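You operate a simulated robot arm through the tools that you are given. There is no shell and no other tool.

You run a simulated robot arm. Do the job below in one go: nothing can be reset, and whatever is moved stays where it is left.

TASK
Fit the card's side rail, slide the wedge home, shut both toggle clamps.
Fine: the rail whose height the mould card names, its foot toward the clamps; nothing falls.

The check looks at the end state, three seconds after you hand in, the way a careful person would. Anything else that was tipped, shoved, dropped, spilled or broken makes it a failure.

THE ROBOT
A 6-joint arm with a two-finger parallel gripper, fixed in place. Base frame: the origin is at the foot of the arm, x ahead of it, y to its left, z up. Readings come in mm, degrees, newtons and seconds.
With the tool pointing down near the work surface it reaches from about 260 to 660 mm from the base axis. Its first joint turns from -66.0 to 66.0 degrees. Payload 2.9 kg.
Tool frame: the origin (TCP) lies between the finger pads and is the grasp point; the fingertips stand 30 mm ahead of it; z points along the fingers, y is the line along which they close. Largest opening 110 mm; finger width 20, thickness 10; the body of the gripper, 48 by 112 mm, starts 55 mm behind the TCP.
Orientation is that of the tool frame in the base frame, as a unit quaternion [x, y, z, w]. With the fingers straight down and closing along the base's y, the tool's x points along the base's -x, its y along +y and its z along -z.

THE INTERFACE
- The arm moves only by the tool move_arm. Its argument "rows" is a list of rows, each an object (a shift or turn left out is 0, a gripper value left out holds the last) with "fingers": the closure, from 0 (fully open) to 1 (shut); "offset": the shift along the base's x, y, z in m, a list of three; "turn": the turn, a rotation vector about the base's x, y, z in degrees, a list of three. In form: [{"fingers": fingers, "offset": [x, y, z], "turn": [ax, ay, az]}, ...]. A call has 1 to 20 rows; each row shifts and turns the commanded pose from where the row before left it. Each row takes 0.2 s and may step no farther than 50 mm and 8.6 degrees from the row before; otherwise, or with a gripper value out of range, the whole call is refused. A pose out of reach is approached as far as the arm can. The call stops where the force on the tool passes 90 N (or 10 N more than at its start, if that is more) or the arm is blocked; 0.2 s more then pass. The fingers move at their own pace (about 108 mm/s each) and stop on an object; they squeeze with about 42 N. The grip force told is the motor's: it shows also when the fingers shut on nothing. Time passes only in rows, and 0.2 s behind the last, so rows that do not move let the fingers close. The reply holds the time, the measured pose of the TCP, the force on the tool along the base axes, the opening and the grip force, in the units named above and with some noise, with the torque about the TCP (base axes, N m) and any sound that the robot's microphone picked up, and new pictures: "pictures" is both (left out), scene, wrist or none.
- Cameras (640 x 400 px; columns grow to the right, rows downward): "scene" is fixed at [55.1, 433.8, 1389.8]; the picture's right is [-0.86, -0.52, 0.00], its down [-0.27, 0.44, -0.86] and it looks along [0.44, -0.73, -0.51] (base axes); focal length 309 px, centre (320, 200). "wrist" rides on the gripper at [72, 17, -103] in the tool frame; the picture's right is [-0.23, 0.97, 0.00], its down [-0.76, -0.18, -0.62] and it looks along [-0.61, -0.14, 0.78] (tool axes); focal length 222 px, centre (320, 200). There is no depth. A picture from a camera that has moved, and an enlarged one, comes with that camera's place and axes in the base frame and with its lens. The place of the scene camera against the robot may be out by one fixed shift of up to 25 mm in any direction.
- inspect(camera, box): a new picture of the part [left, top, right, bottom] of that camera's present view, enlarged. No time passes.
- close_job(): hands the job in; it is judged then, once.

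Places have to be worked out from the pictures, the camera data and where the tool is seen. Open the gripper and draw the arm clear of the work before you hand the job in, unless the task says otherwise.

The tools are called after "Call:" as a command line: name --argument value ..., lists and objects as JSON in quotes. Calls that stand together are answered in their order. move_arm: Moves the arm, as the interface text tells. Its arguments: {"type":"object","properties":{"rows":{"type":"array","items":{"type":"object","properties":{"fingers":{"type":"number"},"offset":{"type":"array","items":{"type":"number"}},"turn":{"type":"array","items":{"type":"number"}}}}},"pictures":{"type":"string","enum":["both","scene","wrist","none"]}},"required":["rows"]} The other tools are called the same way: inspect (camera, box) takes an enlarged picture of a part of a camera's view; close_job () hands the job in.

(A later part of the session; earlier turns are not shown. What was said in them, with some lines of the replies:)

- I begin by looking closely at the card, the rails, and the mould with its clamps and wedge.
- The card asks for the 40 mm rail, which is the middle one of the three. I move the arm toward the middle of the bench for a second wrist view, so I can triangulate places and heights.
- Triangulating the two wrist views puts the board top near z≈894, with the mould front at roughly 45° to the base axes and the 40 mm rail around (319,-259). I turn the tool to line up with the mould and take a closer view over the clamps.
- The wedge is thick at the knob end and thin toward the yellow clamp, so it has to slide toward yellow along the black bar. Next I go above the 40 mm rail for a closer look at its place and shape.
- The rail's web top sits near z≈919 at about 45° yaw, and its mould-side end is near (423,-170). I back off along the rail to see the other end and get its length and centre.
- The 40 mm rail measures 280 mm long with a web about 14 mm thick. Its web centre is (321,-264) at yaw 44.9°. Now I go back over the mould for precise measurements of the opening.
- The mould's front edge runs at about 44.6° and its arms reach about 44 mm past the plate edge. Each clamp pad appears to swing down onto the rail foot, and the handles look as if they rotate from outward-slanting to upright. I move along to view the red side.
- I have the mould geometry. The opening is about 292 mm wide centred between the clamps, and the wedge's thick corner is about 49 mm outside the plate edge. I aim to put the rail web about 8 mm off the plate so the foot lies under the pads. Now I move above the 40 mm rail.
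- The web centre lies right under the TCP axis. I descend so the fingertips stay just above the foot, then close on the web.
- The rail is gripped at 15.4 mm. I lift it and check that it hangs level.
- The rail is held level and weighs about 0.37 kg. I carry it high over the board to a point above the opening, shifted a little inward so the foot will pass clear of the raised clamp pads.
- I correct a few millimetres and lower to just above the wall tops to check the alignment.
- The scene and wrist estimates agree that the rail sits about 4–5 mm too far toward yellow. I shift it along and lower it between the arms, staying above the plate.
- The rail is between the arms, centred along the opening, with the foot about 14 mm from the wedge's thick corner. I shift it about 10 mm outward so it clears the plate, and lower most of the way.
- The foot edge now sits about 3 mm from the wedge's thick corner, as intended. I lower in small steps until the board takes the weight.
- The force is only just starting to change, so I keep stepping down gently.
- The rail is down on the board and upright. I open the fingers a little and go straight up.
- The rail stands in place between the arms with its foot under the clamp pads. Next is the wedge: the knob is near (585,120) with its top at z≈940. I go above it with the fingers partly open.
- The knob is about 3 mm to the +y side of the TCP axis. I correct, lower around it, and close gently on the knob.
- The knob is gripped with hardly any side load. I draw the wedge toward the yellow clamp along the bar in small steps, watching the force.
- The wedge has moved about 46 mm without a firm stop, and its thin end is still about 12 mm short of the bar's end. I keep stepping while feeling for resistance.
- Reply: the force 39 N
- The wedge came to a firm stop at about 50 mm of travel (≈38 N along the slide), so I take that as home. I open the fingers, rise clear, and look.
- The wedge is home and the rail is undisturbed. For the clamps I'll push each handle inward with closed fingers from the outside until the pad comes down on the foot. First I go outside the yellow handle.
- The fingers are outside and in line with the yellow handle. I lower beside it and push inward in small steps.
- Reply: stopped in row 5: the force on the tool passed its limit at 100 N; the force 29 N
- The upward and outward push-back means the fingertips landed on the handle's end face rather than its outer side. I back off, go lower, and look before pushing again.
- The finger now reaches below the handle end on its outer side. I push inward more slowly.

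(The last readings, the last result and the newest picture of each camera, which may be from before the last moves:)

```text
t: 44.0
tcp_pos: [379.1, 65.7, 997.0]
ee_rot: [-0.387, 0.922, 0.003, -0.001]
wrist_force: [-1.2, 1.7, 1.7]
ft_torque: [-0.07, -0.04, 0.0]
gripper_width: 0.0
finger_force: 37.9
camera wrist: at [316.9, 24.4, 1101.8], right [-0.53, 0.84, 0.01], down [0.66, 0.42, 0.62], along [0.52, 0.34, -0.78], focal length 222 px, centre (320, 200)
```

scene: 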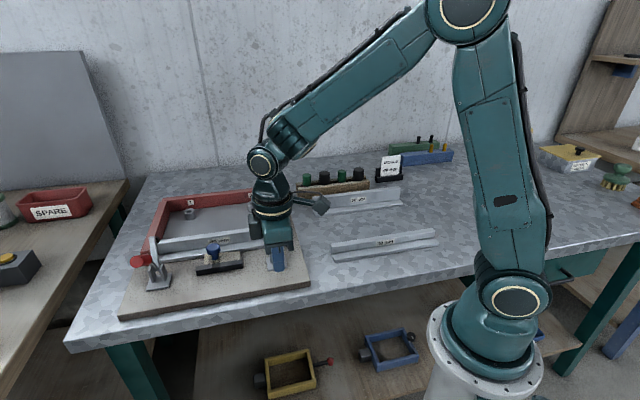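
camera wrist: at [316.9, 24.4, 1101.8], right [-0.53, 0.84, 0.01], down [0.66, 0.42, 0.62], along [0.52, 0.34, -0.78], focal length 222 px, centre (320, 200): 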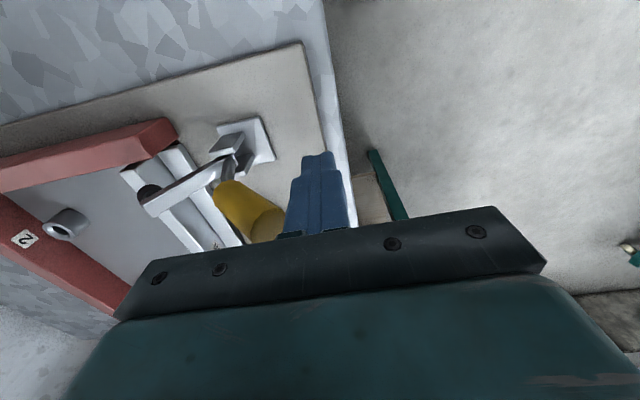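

The handle is following with little force, so I keep pushing.

Call:
move_arm --rows '[{"offset": [0.0028, -0.00285, 0]}, {"offset": [0.0028, -0.00285, 0]}, {"offset": [0.0028, -0.00285, 0]}, {"offset": [0.0028, -0.00285, 0]}, {"offset": [0.0028, -0.00285, 0]}, {"offset": [0.0028, -0.00285, 0]}, {"offset": [0.0028, -0.00285, 0]}, {"offset": [0.0028, -0.00285, 0]}, {}]' --pictures "wrist"

Call:
inspect --camera "wrist" --box '[150, 60, 350, 240]'

Call:
inspect --camera "scene" --box '[220, 190, 340, 290]'

```text
t: 46.0
tcp_pos: [402.4, 44.0, 997.7]
ee_rot: [-0.386, 0.923, 0.003, -0.001]
wrist_force: [0.2, 1.3, -0.5]
ft_torque: [-0.02, 0.02, -0.03]
gripper_width: 0.0
finger_force: 37.7
camera wrist: at [339.4, 1.8, 1102.2], right [-0.53, 0.85, 0.01], down [0.66, 0.42, 0.62], along [0.52, 0.34, -0.78], focal length 222 px, centre (320, 200)
```

wrist: 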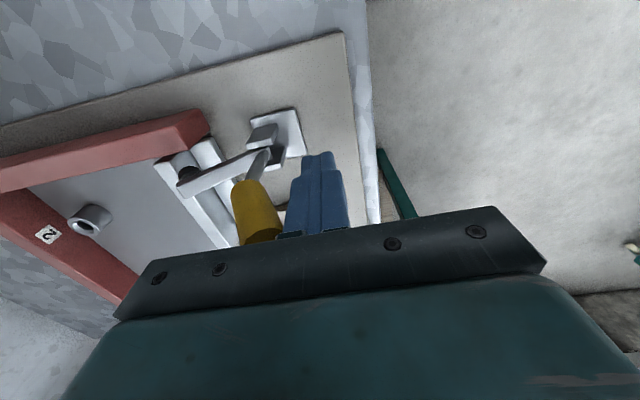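

```text
2.22 times, centred on (250, 150) of wrist
camera zoom: at [339.4, 1.8, 1102.2], right [-0.53, 0.85, 0.01], down [0.66, 0.42, 0.62], along [0.52, 0.34, -0.78], focal length 494 px, centre (476, 311)
```

zoom: 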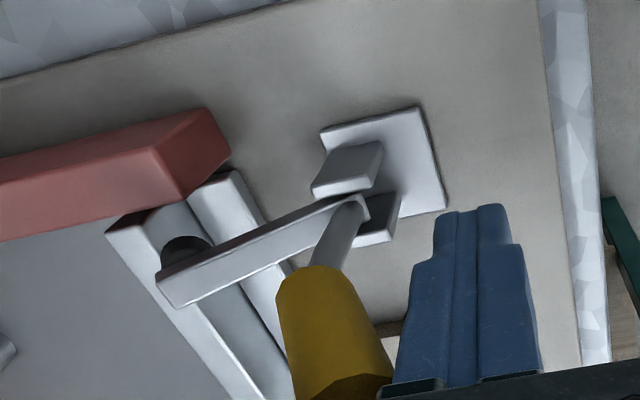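

```text
4.00 times, centred on (280, 240) of scene
camera zoom: at [55.1, 433.9, 1389.8], right [-0.86, -0.52, 0.0], down [-0.27, 0.44, -0.86], along [0.44, -0.73, -0.51], focal length 1236 px, centre (480, 40)
```

zoom: 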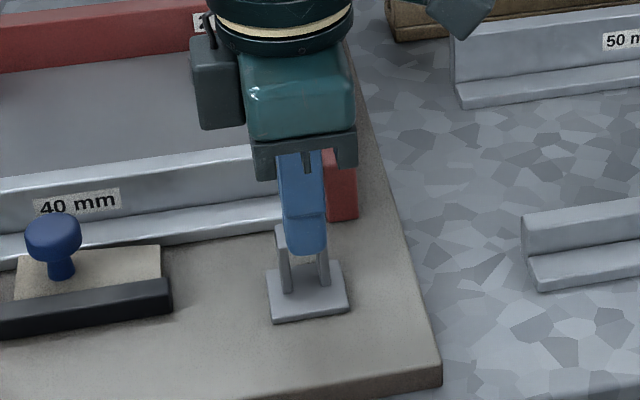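

The arm is now about 37° above horizontal and its tip should clear the web. I continue in small steps.

Call:
move_arm --rows '[{"offset": [0.0028, -0.00285, 0]}, {"offset": [0.0028, -0.00285, 0]}, {"offset": [0.0028, -0.00285, 0]}, {"offset": [0.0028, -0.00285, 0]}, {}]' --pictures "wrist"

Call:
inspect --camera "wrist" --box '[150, 60, 350, 240]'

```text
t: 47.2
tcp_pos: [414.1, 32.2, 996.7]
ee_rot: [-0.386, 0.922, 0.003, -0.002]
wrist_force: [-0.1, 0.8, 1.0]
ft_torque: [-0.02, -0.01, -0.04]
gripper_width: 0.1
finger_force: 38.3
camera wrist: at [350.8, -9.9, 1102.3], right [-0.53, 0.85, 0.01], down [0.66, 0.42, 0.62], along [0.52, 0.34, -0.78], focal length 222 px, centre (320, 200)
```

wrist: 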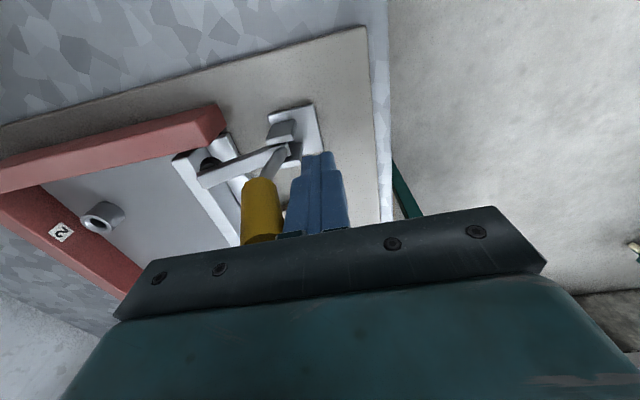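

```text
2.22 times, centred on (250, 150) of wrist
camera zoom: at [350.8, -9.9, 1102.3], right [-0.53, 0.85, 0.01], down [0.66, 0.42, 0.62], along [0.52, 0.34, -0.78], focal length 494 px, centre (476, 311)
```

zoom: 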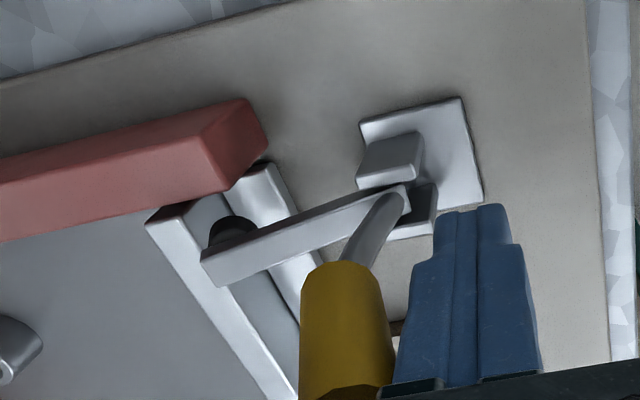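

Call:
inspect --camera "wrist" --box '[160, 120, 280, 210]'

```text
4.44 times, centred on (220, 165) of wrist
camera zoom: at [350.8, -9.9, 1102.3], right [-0.53, 0.85, 0.01], down [0.66, 0.42, 0.62], along [0.52, 0.34, -0.78], focal length 987 px, centre (764, 356)
```

zoom: 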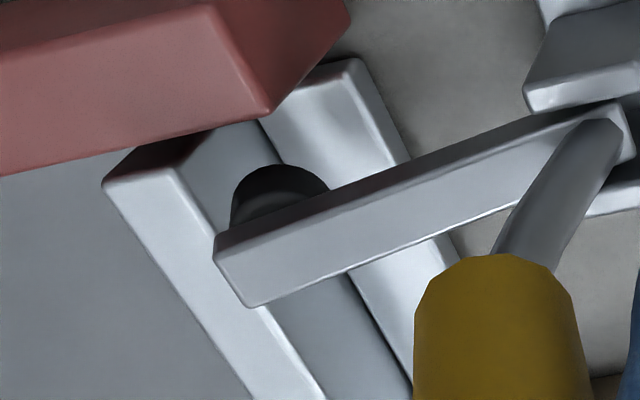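

The arm tip will come down just outside the web, onto the foot. I continue pushing.

Call:
move_arm --rows '[{"offset": [0.0028, -0.00285, 0]}, {"offset": [0.0028, -0.00285, 0]}, {"offset": [0.0028, -0.00285, 0]}, {"offset": [0.0021, -0.0021, 0]}, {}]' --pictures "none"

Call:
inspect --camera "wrist" --box '[150, 60, 350, 240]'

```text
t: 48.4
tcp_pos: [423.6, 19.6, 996.8]
ee_rot: [-0.387, 0.922, 0.003, -0.002]
wrist_force: [0.0, 0.4, -0.3]
ft_torque: [0.01, -0.01, -0.01]
gripper_width: 0.0
finger_force: 37.4
```

```text
2.22 times, centred on (250, 150) of wrist
camera zoom: at [361.1, -21.7, 1102.1], right [-0.53, 0.85, 0.01], down [0.66, 0.42, 0.62], along [0.52, 0.34, -0.78], focal length 494 px, centre (476, 311)
```

zoom: 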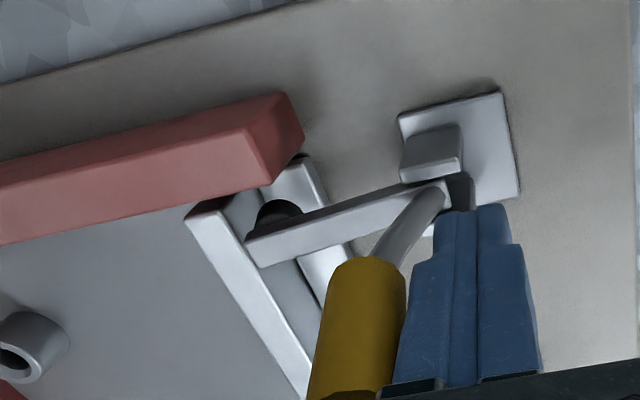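

Call:
move_arm --rows '[{"offset": [0.0028, -0.00285, 0]}, {"offset": [0.0028, -0.00285, 0]}, {"offset": [0.0028, -0.00285, 0]}, {}]' --pictures "none"

Call:
inspect --camera "wrist" --box '[150, 60, 350, 240]'

```text
t: 49.4
tcp_pos: [432.2, 11.2, 997.5]
ee_rot: [-0.386, 0.922, 0.003, -0.001]
wrist_force: [-0.5, -0.1, 0.5]
ft_torque: [0.0, 0.03, -0.05]
gripper_width: 0.0
finger_force: 37.7
```

```text
2.22 times, centred on (250, 150) of wrist
camera zoom: at [369.8, -30.2, 1102.5], right [-0.53, 0.84, 0.01], down [0.66, 0.42, 0.62], along [0.52, 0.34, -0.78], focal length 494 px, centre (476, 311)
```

zoom: 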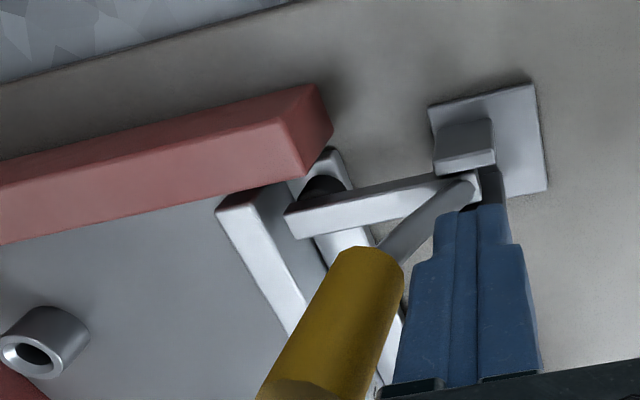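

Call:
move_arm --rows '[{"offset": [0.0028, -0.00285, 0]}, {"offset": [0.0028, -0.00285, 0]}, {}]' --pictures "none"

Call:
inspect --camera "wrist" --box '[150, 60, 350, 240]'

Call:
inspect --camera "scene" --box '[220, 190, 340, 290]'

```text
t: 50.2
tcp_pos: [437.6, 5.0, 997.5]
ee_rot: [-0.387, 0.922, 0.003, -0.002]
wrist_force: [-0.5, -0.1, 0.6]
ft_torque: [-0.02, -0.03, 0.02]
gripper_width: 0.0
finger_force: 37.7
```

```text
2.22 times, centred on (250, 150) of wrist
camera zoom: at [375.3, -36.2, 1102.6], right [-0.53, 0.85, 0.01], down [0.66, 0.42, 0.62], along [0.52, 0.34, -0.78], focal length 494 px, centre (476, 311)
```

zoom: 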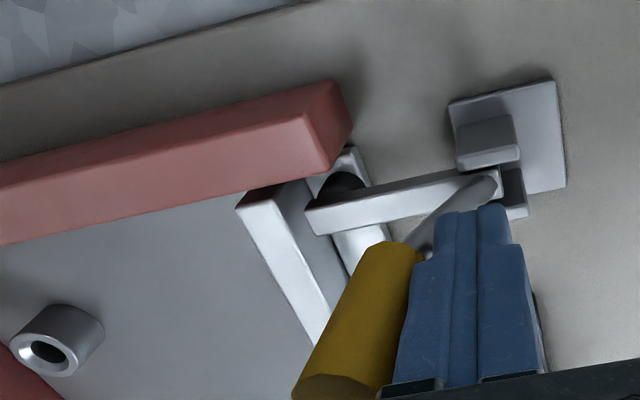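

```text
4.00 times, centred on (280, 240) of scene
camera zoom: at [55.1, 433.8, 1389.8], right [-0.86, -0.52, 0.0], down [-0.27, 0.44, -0.86], along [0.44, -0.73, -0.51], focal length 1236 px, centre (480, 40)
```

zoom: 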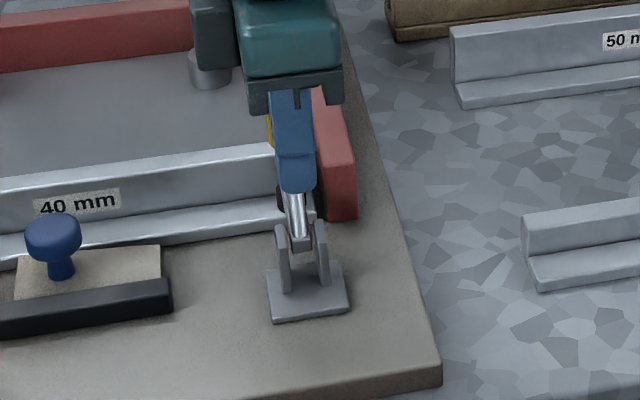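

Call:
move_arm --rows '[{"offset": [0.0028, -0.00285, 0]}, {"offset": [0.0021, -0.0021, 0]}, {}]' --pictures "none"

Call:
move_arm --rows '[{"offset": [0.0021, -0.0021, 0]}, {"offset": [0.0014, -0.0014, 0]}, {}]' --pictures "none"

Call:
inspect --camera "wrist" --box '[150, 60, 350, 240]'

```text
t: 51.0
tcp_pos: [438.9, 4.2, 997.9]
ee_rot: [-0.392, 0.92, 0.006, -0.005]
wrist_force: [-32.2, 34.2, 8.6]
ft_torque: [-0.06, -0.04, 0.1]
gripper_width: 0.1
finger_force: 37.8
```

```text
t: 51.8
tcp_pos: [438.9, 3.1, 996.5]
ee_rot: [-0.395, 0.919, 0.01, -0.01]
wrist_force: [-51.5, 48.4, 28.3]
ft_torque: [-0.2, -0.24, 0.05]
gripper_width: 0.0
finger_force: 37.5
```

```text
2.22 times, centred on (250, 150) of wrist
camera zoom: at [379.3, -39.8, 1103.1], right [-0.55, 0.84, 0.02], down [0.67, 0.42, 0.61], along [0.5, 0.35, -0.79], focal length 494 px, centre (476, 311)
```

zoom: 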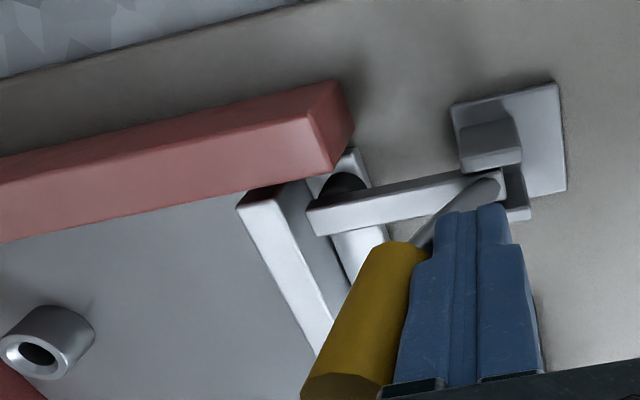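

The yellow clamp is firmly down, with about 70 N at the stop. I back away outward, rise, and check that it stays shut and the rail is still seated.

Call:
move_arm --rows '[{"offset": [-0.006, 0.006, 0]}, {"offset": [-0.012, 0.012, 0]}, {"offset": [-0.012, 0.012, 0]}, {"offset": [-0.01, 0.01, 0.02]}, {"offset": [0, 0, 0.035]}, {"offset": [0, 0, 0.035]}, {}]' --pictures "both"

Call:
inspect --camera "wrist" --box '[150, 40, 350, 220]'

Call:
inspect --camera "scene" --box '[120, 190, 310, 310]'

```text
t: 53.4
tcp_pos: [405.6, 38.9, 1085.8]
ee_rot: [-0.386, 0.923, 0.002, -0.002]
wrist_force: [-0.5, 0.7, -0.4]
ft_torque: [0.0, -0.04, -0.01]
gripper_width: 0.1
finger_force: 38.0
camera wrist: at [343.9, -2.3, 1190.9], right [-0.53, 0.85, 0.01], down [0.66, 0.42, 0.62], along [0.52, 0.34, -0.78], focal length 222 px, centre (320, 200)
```

scene: 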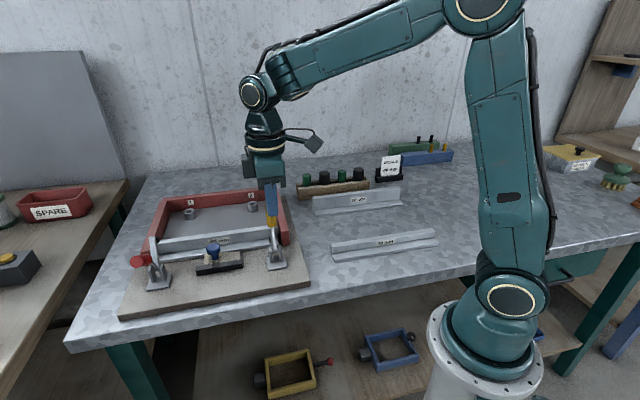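
wrist: 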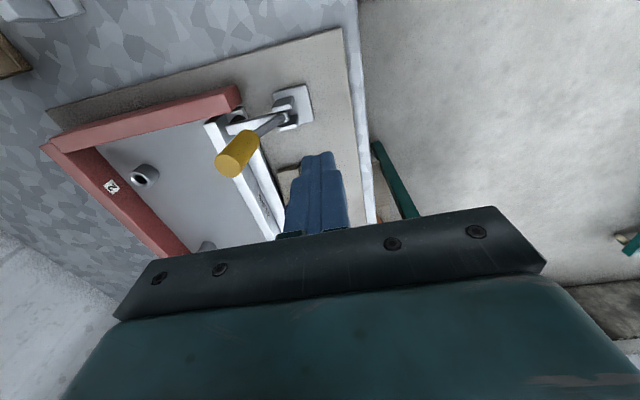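

```text
2.22 times, centred on (250, 130) of wrist
camera zoom: at [343.9, -2.3, 1190.9], right [-0.53, 0.85, 0.01], down [0.66, 0.42, 0.62], along [0.52, 0.34, -0.78], focal length 494 px, centre (476, 356)
```

zoom: 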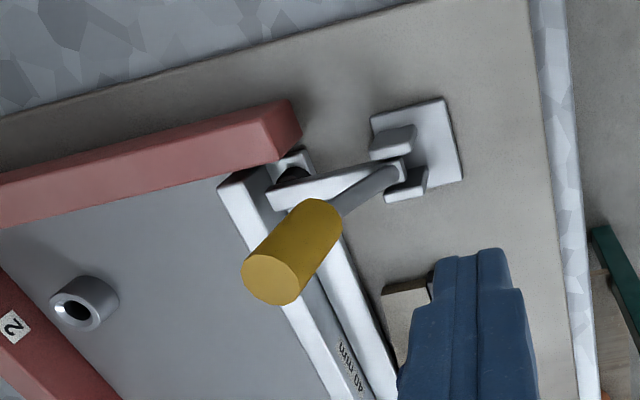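

```text
3.33 times, centred on (215, 250) of scene
camera zoom: at [55.1, 433.8, 1389.8], right [-0.86, -0.52, 0.0], down [-0.27, 0.44, -0.86], along [0.44, -0.73, -0.51], focal length 1030 px, centre (670, 33)
```

zoom: 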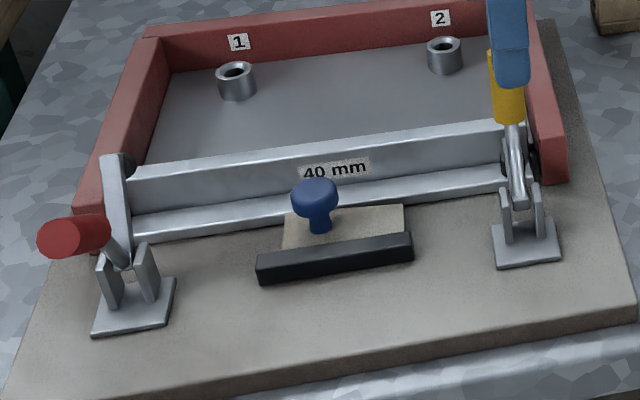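

The yellow clamp is shut and stays shut, and the rail has not shifted. I move to the same start position outside the red handle.

Call:
move_arm --rows '[{"offset": [0.0197, 0.0312, 0.01], "turn": [0, 0, -0.8]}, {"offset": [0.0197, 0.0312, 0]}, {"offset": [0.0197, 0.0312, 0]}, {"offset": [0.0197, 0.0312, 0]}, {"offset": [0.0197, 0.0312, 0]}, {"offset": [0.0197, 0.0312, 0]}, {"offset": [0.0197, 0.0312, 0]}, {}, {}]' --pictures "both"

Call:
inspect --camera "wrist" --box '[150, 40, 390, 220]'

Call:
inspect --camera "scene" --box '[230, 190, 310, 290]'

```text
t: 55.4
tcp_pos: [544.4, 254.9, 1097.3]
ee_rot: [-0.381, 0.925, 0.002, -0.002]
wrist_force: [0.3, 0.1, 0.2]
ft_torque: [0.01, -0.01, 0.05]
gripper_width: 0.0
finger_force: 38.1
camera wrist: at [480.9, 213.7, 1202.5], right [-0.52, 0.85, 0.01], down [0.67, 0.41, 0.62], along [0.53, 0.33, -0.78], focal length 222 px, centre (320, 200)
```

scene: 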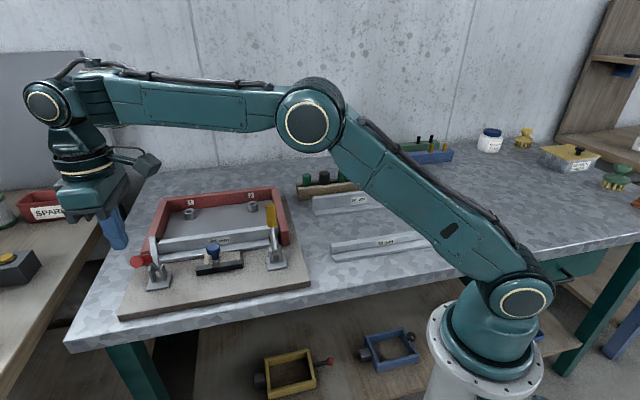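
wrist: 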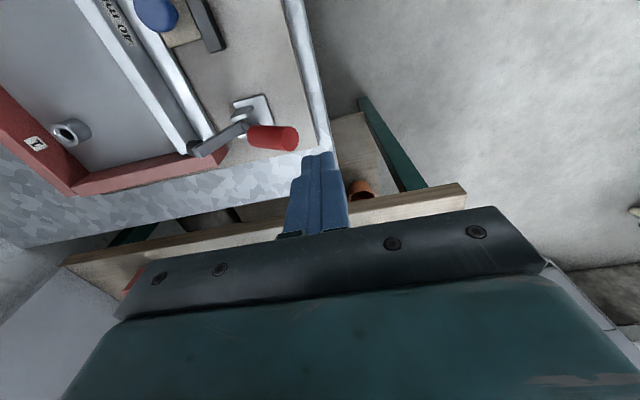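

```text
2.22 times, centred on (270, 130) of wrist
camera zoom: at [480.9, 213.7, 1202.5], right [-0.52, 0.85, 0.01], down [0.67, 0.41, 0.62], along [0.53, 0.33, -0.78], focal length 494 px, centre (431, 356)
```

zoom: 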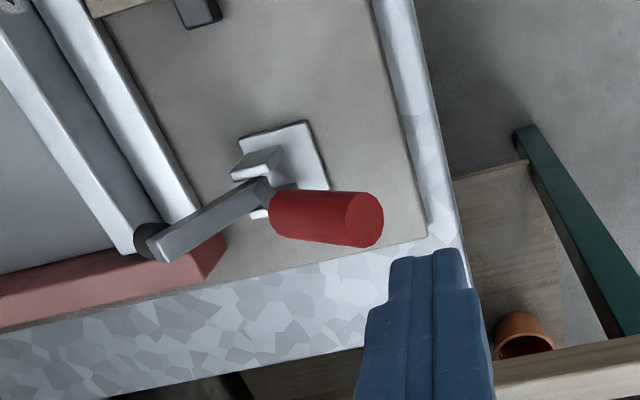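

```text
4.00 times, centred on (270, 240) of scene
camera zoom: at [55.1, 433.9, 1389.8], right [-0.86, -0.52, 0.0], down [-0.27, 0.44, -0.86], along [0.44, -0.73, -0.51], focal length 1236 px, centre (520, 40)
```

zoom: 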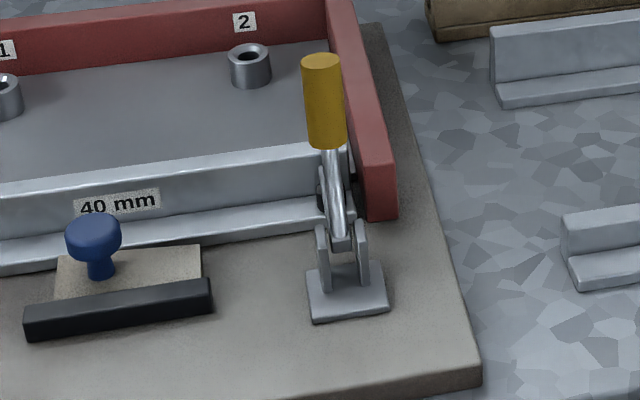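

The yellow clamp is clearly closed, and I'm lined up with the red handle. I lower beside it and push inward in the same small steps.

Call:
move_arm --rows '[{"offset": [-0.0018, 0.0018, -0.025]}, {"offset": [0, 0, -0.025]}, {"offset": [0, 0, -0.025]}, {"offset": [0, 0, -0.025]}, {}]' --pictures "wrist"

Call:
move_arm --rows '[{"offset": [0.0028, -0.00285, 0]}, {"offset": [0.0028, -0.00285, 0]}, {"offset": [0.0028, -0.00285, 0]}, {"offset": [0.0021, -0.0021, 0]}, {"offset": [0.0021, -0.0021, 0]}, {"offset": [0.0014, -0.0014, 0]}, {"offset": [0.0014, -0.0014, 0]}, {}]' --pictures "wrist"

```text
t: 56.6
tcp_pos: [540.9, 258.1, 997.4]
ee_rot: [-0.38, 0.925, 0.003, -0.002]
wrist_force: [0.8, 0.1, -0.8]
ft_torque: [0.01, 0.0, -0.01]
gripper_width: 0.0
finger_force: 37.8
camera wrist: at [477.9, 217.1, 1103.1], right [-0.52, 0.85, 0.01], down [0.67, 0.41, 0.62], along [0.53, 0.33, -0.78], focal length 222 px, centre (320, 200)
```

wrist: 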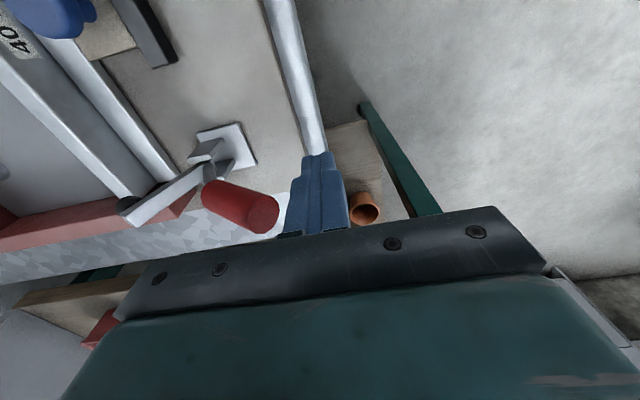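

```text
t: 58.4
tcp_pos: [557.5, 242.7, 997.2]
ee_rot: [-0.38, 0.925, 0.004, -0.001]
wrist_force: [-1.2, 1.1, 1.0]
ft_torque: [-0.03, -0.03, -0.01]
gripper_width: 0.4
finger_force: 38.0
camera wrist: at [494.2, 201.7, 1102.1], right [-0.52, 0.85, 0.01], down [0.67, 0.41, 0.62], along [0.53, 0.33, -0.78], focal length 222 px, centre (320, 200)
```

wrist: 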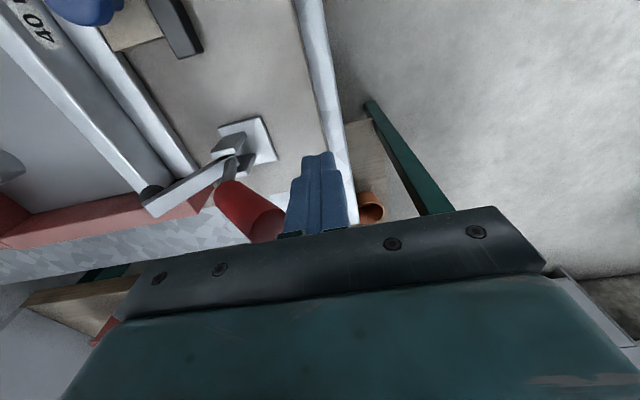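

The red handle is turning with little force. I continue as with the yellow one.

Call:
move_arm --rows '[{"offset": [0.0028, -0.00285, 0]}, {"offset": [0.0028, -0.00285, 0]}, {"offset": [0.0028, -0.00285, 0]}, {"offset": [0.0028, -0.00285, 0]}, {"offset": [0.0028, -0.00285, 0]}, {"offset": [0.0028, -0.00285, 0]}, {"offset": [0.0028, -0.00285, 0]}, {"offset": [0.0028, -0.00285, 0]}, {"offset": [0.0028, -0.00285, 0]}, {"offset": [0.0028, -0.00285, 0]}, {"offset": [0.0028, -0.00285, 0]}, {}]' --pictures "wrist"

Call:
inspect --camera "wrist" --box '[150, 60, 350, 240]'

```text
t: 61.0
tcp_pos: [588.8, 210.5, 996.7]
ee_rot: [-0.381, 0.925, 0.004, -0.002]
wrist_force: [-0.7, 0.0, 0.3]
ft_torque: [-0.01, -0.04, -0.02]
gripper_width: 0.0
finger_force: 37.4
camera wrist: at [525.1, 169.6, 1101.1], right [-0.52, 0.85, 0.01], down [0.67, 0.41, 0.62], along [0.53, 0.33, -0.78], focal length 222 px, centre (320, 200)
```

wrist: 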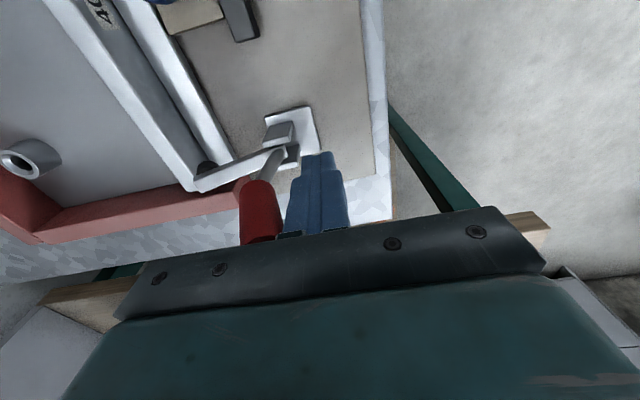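

```text
2.22 times, centred on (250, 150) of wrist
camera zoom: at [525.1, 169.6, 1101.1], right [-0.52, 0.85, 0.01], down [0.67, 0.41, 0.62], along [0.53, 0.33, -0.78], focal length 494 px, centre (476, 311)
```

zoom: 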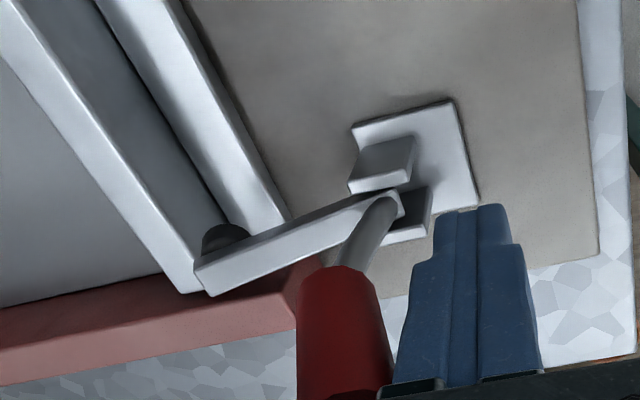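

Call:
move_arm --rows '[{"offset": [0.0028, -0.00285, 0]}, {"offset": [0.0028, -0.00285, 0]}, {"offset": [0.0028, -0.00285, 0]}, {"offset": [0.0028, -0.00285, 0]}, {}]' --pictures "none"

Call:
inspect --camera "wrist" --box '[150, 60, 350, 240]'

```text
t: 62.2
tcp_pos: [599.5, 197.7, 996.7]
ee_rot: [-0.38, 0.925, 0.003, -0.001]
wrist_force: [0.3, -0.1, -0.3]
ft_torque: [0.03, 0.03, 0.02]
gripper_width: 0.0
finger_force: 37.5
```

```text
2.22 times, centred on (250, 150) of wrist
camera zoom: at [536.6, 157.7, 1102.6], right [-0.52, 0.85, 0.01], down [0.67, 0.41, 0.62], along [0.53, 0.33, -0.78], focal length 494 px, centre (476, 311)
```

zoom: 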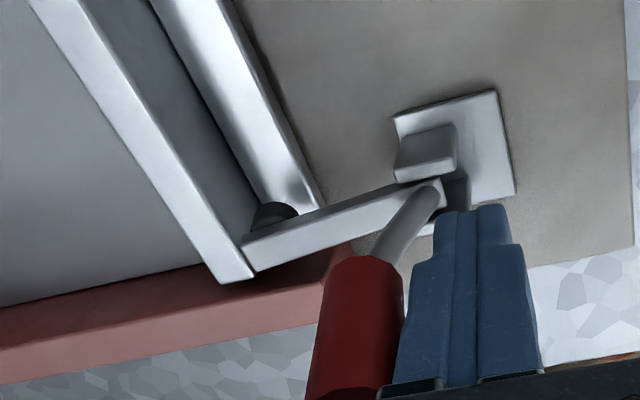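

Call:
move_arm --rows '[{"offset": [0.0028, -0.00285, 0]}, {"offset": [0.0028, -0.00285, 0]}, {}]' --pictures "none"

Call:
move_arm --rows '[{"offset": [0.0028, -0.00285, 0]}, {"offset": [0.0028, -0.00285, 0]}, {}]' --pictures "none"

Call:
inspect --camera "wrist" --box '[150, 60, 350, 240]'

```text
t: 63.0
tcp_pos: [604.1, 192.4, 997.3]
ee_rot: [-0.38, 0.925, 0.004, -0.002]
wrist_force: [0.5, 0.2, -0.4]
ft_torque: [0.01, 0.02, 0.01]
gripper_width: 0.0
finger_force: 38.0
```

```text
t: 63.8
tcp_pos: [610.8, 188.1, 997.2]
ee_rot: [-0.38, 0.925, 0.003, -0.001]
wrist_force: [0.0, -0.8, -0.3]
ft_torque: [-0.04, 0.01, -0.02]
gripper_width: 0.1
finger_force: 38.4
```

```text
2.22 times, centred on (250, 150) of wrist
camera zoom: at [548.2, 146.4, 1101.7], right [-0.52, 0.85, 0.01], down [0.67, 0.41, 0.62], along [0.53, 0.33, -0.78], focal length 494 px, centre (476, 311)
```

zoom: 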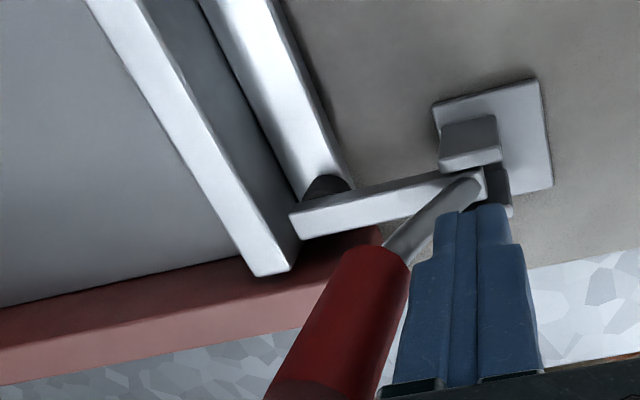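

Call:
move_arm --rows '[{"offset": [0.0028, -0.00285, 0]}, {"offset": [0.0021, -0.0021, 0]}, {}]' --pictures "none"

Call:
move_arm --rows '[{"offset": [0.0021, -0.0021, 0]}, {"offset": [0.0014, -0.0014, 0]}, {}]' --pictures "none"

Call:
inspect --camera "wrist" --box '[150, 60, 350, 240]'

```text
t: 64.6
tcp_pos: [616.1, 181.5, 997.1]
ee_rot: [-0.38, 0.925, 0.004, -0.003]
wrist_force: [-0.4, 0.6, -0.4]
ft_torque: [0.0, 0.03, 0.0]
gripper_width: 0.0
finger_force: 37.5
```

```text
t: 65.4
tcp_pos: [616.8, 181.4, 997.7]
ee_rot: [-0.382, 0.924, 0.003, -0.004]
wrist_force: [-30.3, 18.0, 3.8]
ft_torque: [-0.03, -0.03, -0.09]
gripper_width: 0.0
finger_force: 37.8
```

```text
2.22 times, centred on (250, 150) of wrist
camera zoom: at [553.9, 140.6, 1102.2], right [-0.53, 0.85, 0.01], down [0.67, 0.41, 0.62], along [0.52, 0.33, -0.79], focal length 494 px, centre (476, 311)
```

zoom: 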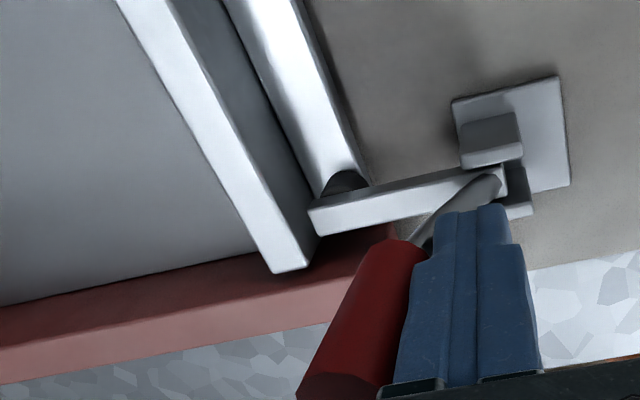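

The red clamp has met its stop at about 34 N. I press a touch further, as with the yellow one, then withdraw outward and up.

Call:
move_arm --rows '[{"offset": [0.0018, -0.0018, 0]}, {"offset": [0.0012, -0.0012, 0]}, {}]' --pictures "none"

Call:
move_arm --rows '[{"offset": [-0.006, 0.006, 0]}, {"offset": [-0.012, 0.012, 0]}, {"offset": [-0.012, 0.012, 0]}, {"offset": [-0.015, 0.015, 0.02]}, {"offset": [-0.01, 0.01, 0.04]}, {"offset": [0, 0, 0.045]}, {"offset": [0, 0, 0.045]}, {}]' --pictures "both"

Call:
inspect --camera "scene" --box '[120, 190, 310, 310]'

Call:
inspect --camera "wrist" --box '[100, 0, 340, 200]'

```text
t: 66.2
tcp_pos: [617.4, 182.3, 997.9]
ee_rot: [-0.385, 0.923, 0.004, -0.006]
wrist_force: [-49.7, 27.8, 4.9]
ft_torque: [-0.03, 0.04, -0.22]
gripper_width: 0.0
finger_force: 37.4
```

```text
t: 68.0
tcp_pos: [570.0, 231.0, 1141.0]
ee_rot: [-0.38, 0.925, 0.004, -0.003]
wrist_force: [0.1, -0.3, -0.6]
ft_torque: [-0.01, 0.0, -0.01]
gripper_width: 0.2
finger_force: 37.5
out of reach, approached as far as the arm can: row 6
camera wrist: at [506.5, 189.1, 1246.5], right [-0.52, 0.85, 0.01], down [0.67, 0.41, 0.62], along [0.53, 0.33, -0.78], focal length 222 px, centre (320, 200)
```

scene: 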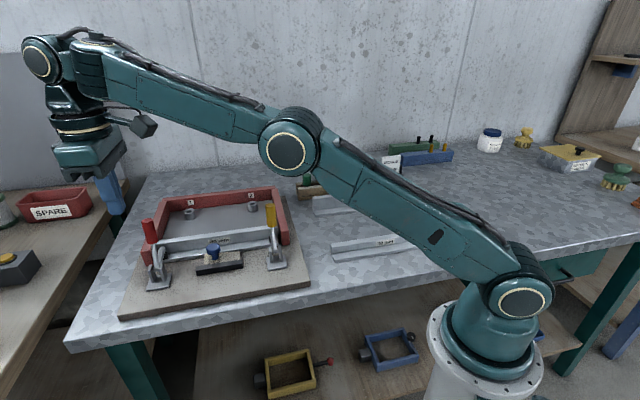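
wrist: 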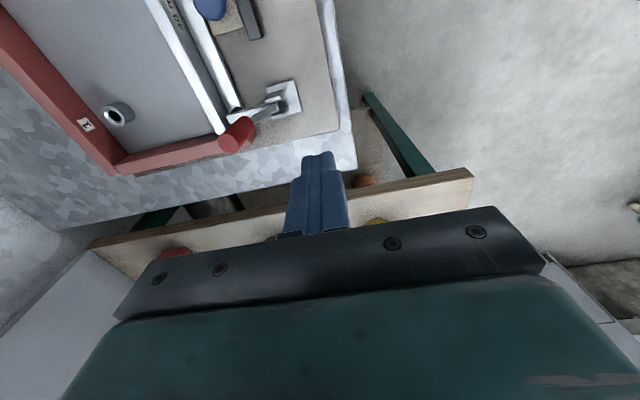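

```text
3.33 times, centred on (215, 250) of scene
camera zoom: at [55.1, 433.8, 1389.8], right [-0.86, -0.52, 0.0], down [-0.27, 0.44, -0.86], along [0.44, -0.73, -0.51], focal length 1030 px, centre (670, 33)
```

zoom: 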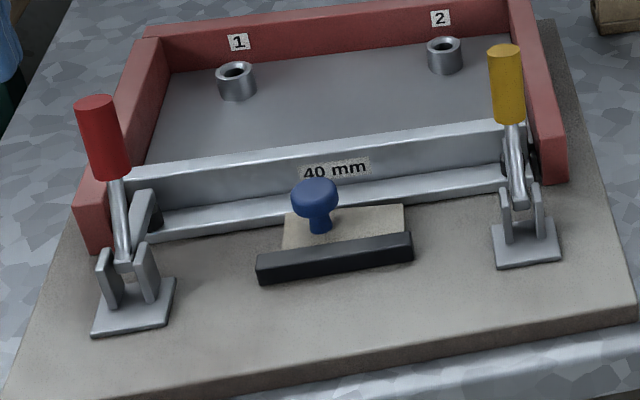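

```text
2.00 times, centred on (220, 100) of wrist
camera zoom: at [506.5, 189.1, 1246.5], right [-0.52, 0.85, 0.01], down [0.67, 0.41, 0.62], along [0.53, 0.33, -0.78], focal length 444 px, centre (520, 400)
```

zoom: 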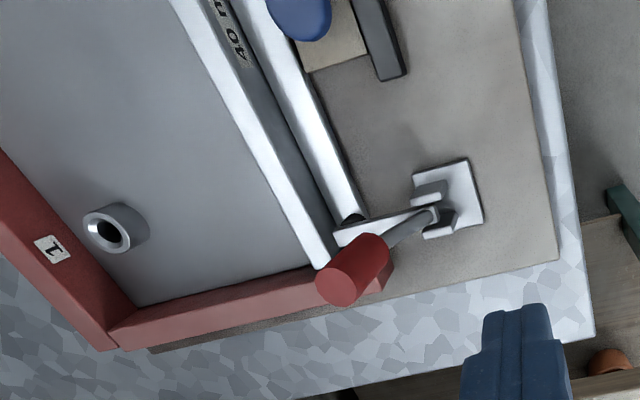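

Both clamps are shut. Before finishing I check from the scene camera, and from above the inside of the mould, how the rail, pads and wedge sit.

Call:
inspect --camera "scene" --box '[135, 225, 185, 290]'

Call:
inspect --camera "scene" --box '[252, 205, 302, 270]'

Call:
move_arm --rows '[{"offset": [-0.03, -0.03, 0.005], "fingers": 0.3}, {"offset": [-0.02, -0.03, 0]}, {"offset": [0.01, -0.035, 0]}, {"offset": [0.01, -0.035, 0]}, {"offset": [0.01, -0.035, 0]}, {"offset": [0.01, -0.035, 0]}, {}]' --pictures "both"

```text
6.15 times, centred on (160, 258) of scene
camera zoom: at [55.1, 433.8, 1389.8], right [-0.86, -0.52, 0.0], down [-0.27, 0.44, -0.86], along [0.44, -0.73, -0.51], focal length 1901 px, centre (1305, -154)
```

zoom: 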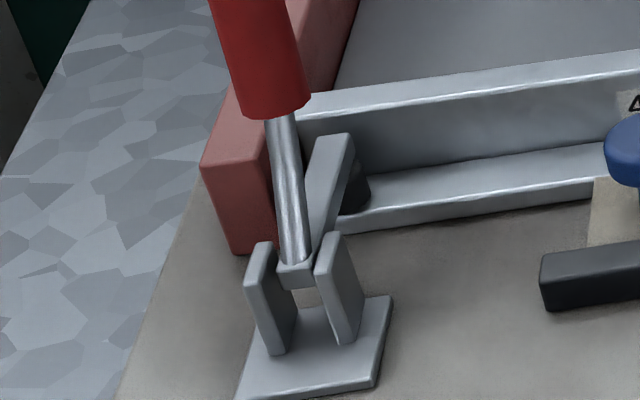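

```text
6.15 times, centred on (277, 238) of scene
camera zoom: at [55.1, 433.8, 1389.8], right [-0.86, -0.52, 0.0], down [-0.27, 0.44, -0.86], along [0.44, -0.73, -0.51], focal length 1901 px, centre (585, -31)
```

zoom: 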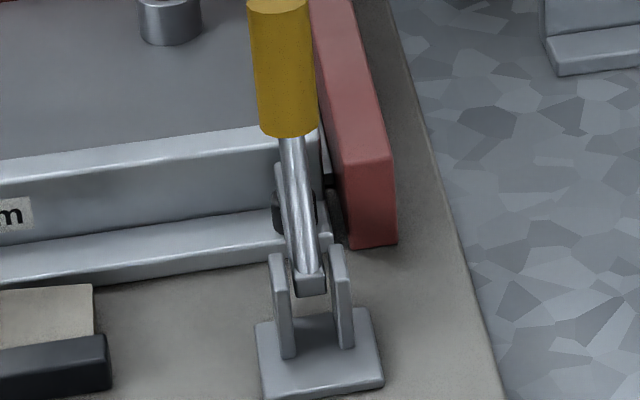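

```text
t: 69.6
tcp_pos: [557.2, 27.6, 1145.5]
ee_rot: [-0.38, 0.925, 0.004, -0.002]
wrist_force: [-0.3, 1.3, -0.3]
ft_torque: [0.0, -0.01, -0.02]
gripper_width: 76.9
finger_force: 0.1
camera wrist: at [492.8, -11.9, 1251.0], right [-0.52, 0.85, 0.01], down [0.67, 0.41, 0.62], along [0.53, 0.33, -0.78], focal length 222 px, centre (320, 200)
```

scene: 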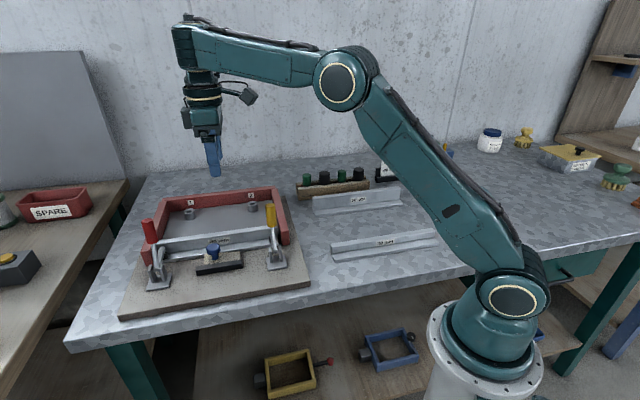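
wrist: 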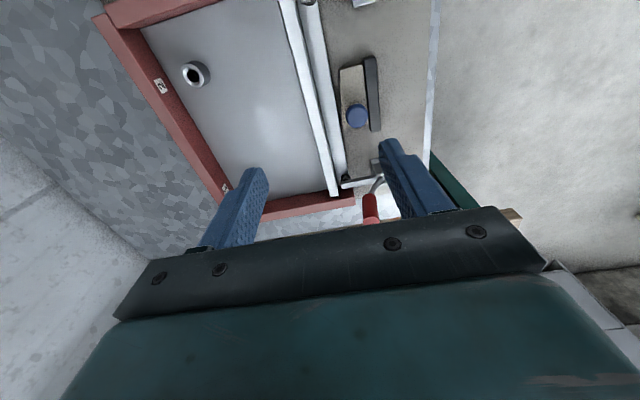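

Call:
inspect --camera "wrist" --box '[260, 0, 400, 110]'

Call:
inspect --camera "wrist" --box '[280, 110, 400, 210]'

```text
3.64 times, centred on (330, 55) of wrist
camera zoom: at [492.8, -11.9, 1251.0], right [-0.52, 0.85, 0.01], down [0.67, 0.41, 0.62], along [0.53, 0.33, -0.78], focal length 808 px, centre (284, 727)
```

zoom: 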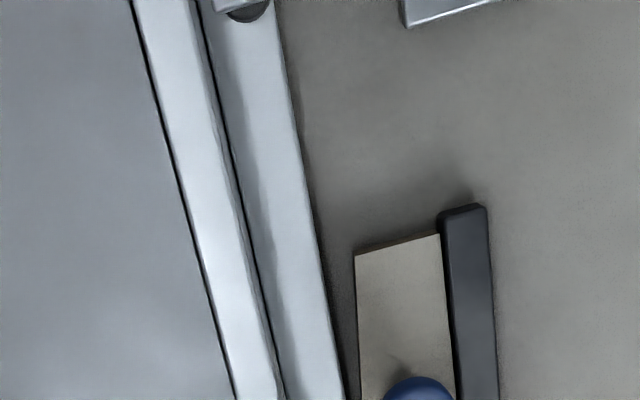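

```text
4.00 times, centred on (340, 160) of wrist
camera zoom: at [492.8, -11.9, 1251.0], right [-0.52, 0.85, 0.01], down [0.67, 0.41, 0.62], along [0.53, 0.33, -0.78], focal length 888 px, centre (240, 360)
```

zoom: 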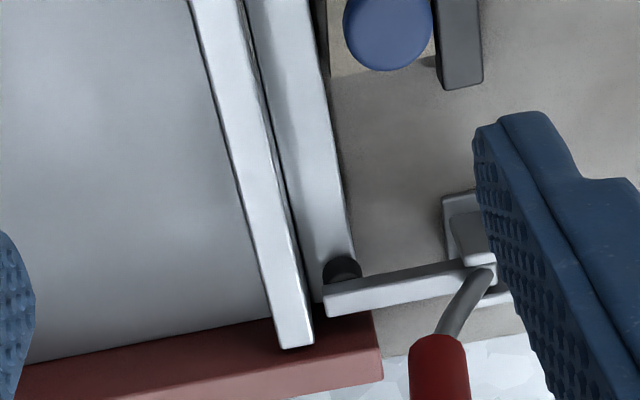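

Call:
move_arm --rows '[{"offset": [0.02, -0.035, 0]}, {"offset": [0.02, -0.035, 0]}, {"offset": [0.01, -0.03, 0]}, {}]' --pictures "wrist"

Call:
inspect --camera "wrist" --box '[320, 0, 480, 110]'

Call:
inspect --camera "wrist" --box '[320, 90, 480, 200]'

```text
t: 70.6
tcp_pos: [610.5, -71.1, 1145.0]
ee_rot: [-0.38, 0.925, 0.003, -0.002]
wrist_force: [0.7, 0.2, -0.2]
ft_torque: [0.0, -0.04, -0.01]
gripper_width: 76.8
finger_force: 0.1
camera wrist: at [546.5, -112.1, 1249.7], right [-0.52, 0.85, 0.01], down [0.67, 0.41, 0.62], along [0.53, 0.33, -0.78], focal length 222 px, centre (320, 200)
```

wrist: 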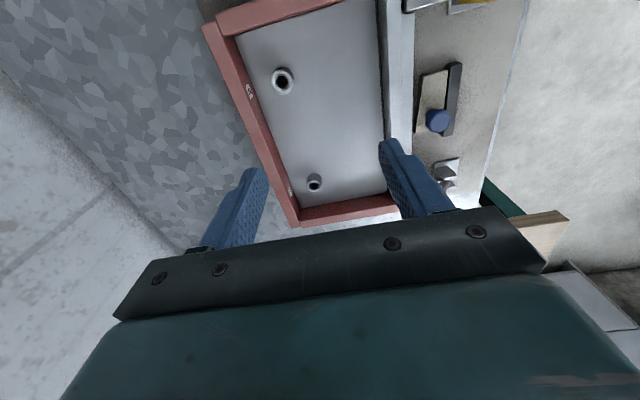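

```text
3.64 times, centred on (400, 55) of wrist
camera zoom: at [546.5, -112.1, 1249.7], right [-0.52, 0.85, 0.01], down [0.67, 0.41, 0.62], along [0.53, 0.33, -0.78], focal length 808 px, centre (29, 727)
```

zoom: 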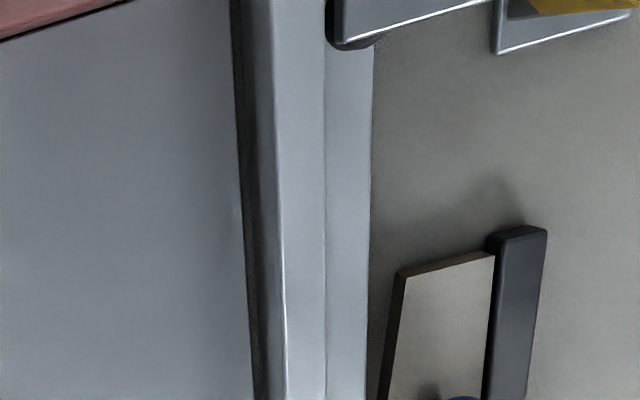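

```text
3.64 times, centred on (400, 145) of wrist
camera zoom: at [546.5, -112.1, 1249.7], right [-0.52, 0.85, 0.01], down [0.67, 0.41, 0.62], along [0.53, 0.33, -0.78], focal length 808 px, centre (29, 400)
```

zoom: 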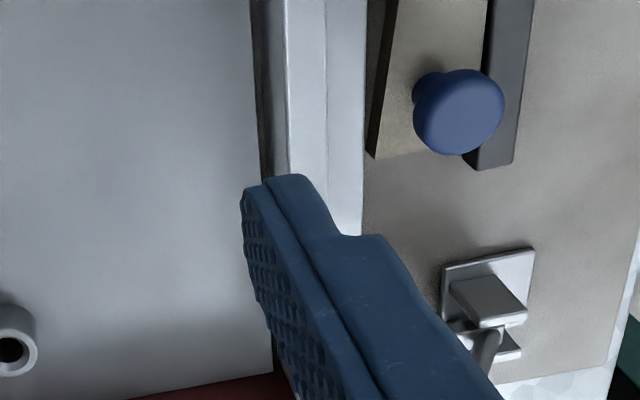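

The rail sits with a small, even gap to the plate. Its foot is backed by the wedge at home, and both pads bear on the foot. I open the gripper and draw the arm up and clear.

Call:
move_arm --rows '[{"offset": [-0.032, -0.01, 0.014], "fingers": 0.0}, {"offset": [-0.032, -0.01, 0.014]}, {"offset": [-0.032, -0.018, 0.014]}, {"offset": [-0.032, -0.018, 0.014]}, {"offset": [-0.032, -0.018, 0.014]}, {"offset": [-0.032, -0.018, 0.014]}, {}, {}]' --pictures "both"

Call:
inspect --camera "scene" --box '[110, 180, 310, 310]'

```text
t: 72.4
tcp_pos: [419.6, -160.6, 1232.0]
ee_rot: [-0.38, 0.925, 0.003, -0.001]
wrist_force: [-0.3, -0.3, -0.3]
ft_torque: [0.0, -0.02, 0.01]
gripper_width: 109.8
finger_force: 0.1
camera wrist: at [355.9, -202.3, 1337.4], right [-0.52, 0.85, 0.01], down [0.67, 0.41, 0.62], along [0.53, 0.33, -0.78], focal length 222 px, centre (320, 200)
```

scene: 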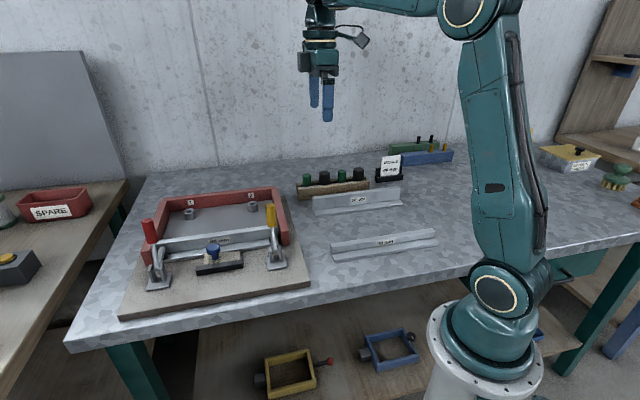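
wrist: 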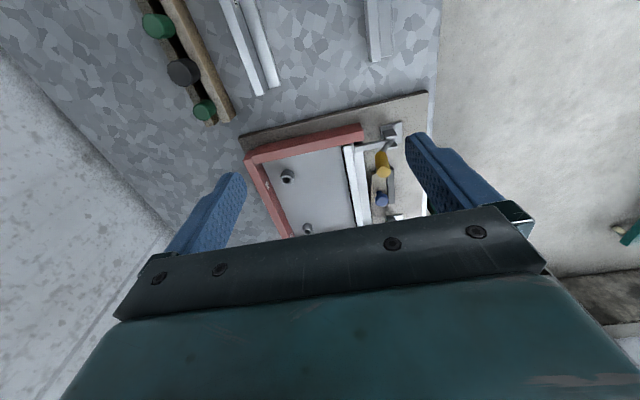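

```text
3.08 times, centred on (210, 245) of scene
camera zoom: at [55.1, 433.8, 1389.8], right [-0.86, -0.52, 0.0], down [-0.27, 0.44, -0.86], along [0.44, -0.73, -0.51], focal length 951 px, centre (658, 62)
```

zoom: 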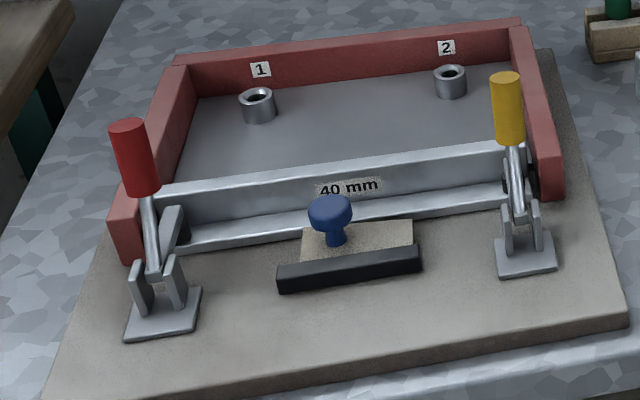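

The 40 mm rail is fitted with its foot toward the clamps, the wedge is home, and both clamps are shut. Nothing else has moved and the arm is clear, so I hand the job in.

Call:
close_job

```text
The job is handed in.
```

I fitted the 40 mm rail named on the mould card, slid the wedge home and shut both toggle clamps. I then handed the job in, and no verdict has come back yet.

- **Rail:** it stands between the two red arms, roughly centred, with its foot toward the clamps. I estimate a gap of about 5 mm between the plate edge and the rail, because no stop marked exactly where it should sit. I chose that spot so the clamp pads would land on the foot.
- **Wedge:** it slid about 50 mm along the black bar to a firm stop, which I took as home. Its thick end finished within a few millimetres of the rail's foot.
- **Clamps:** I pressed both down to a firm stop, and both stayed shut when I let go. Both pads appear to rest on the rail's foot, close to its upright part.

My first push on the yellow handle landed on its end and tripped the force limit. I backed off and pushed again from lower down, and saw no sign of damage. Nothing fell or tipped that I could see. The arm is drawn clear with the gripper open.
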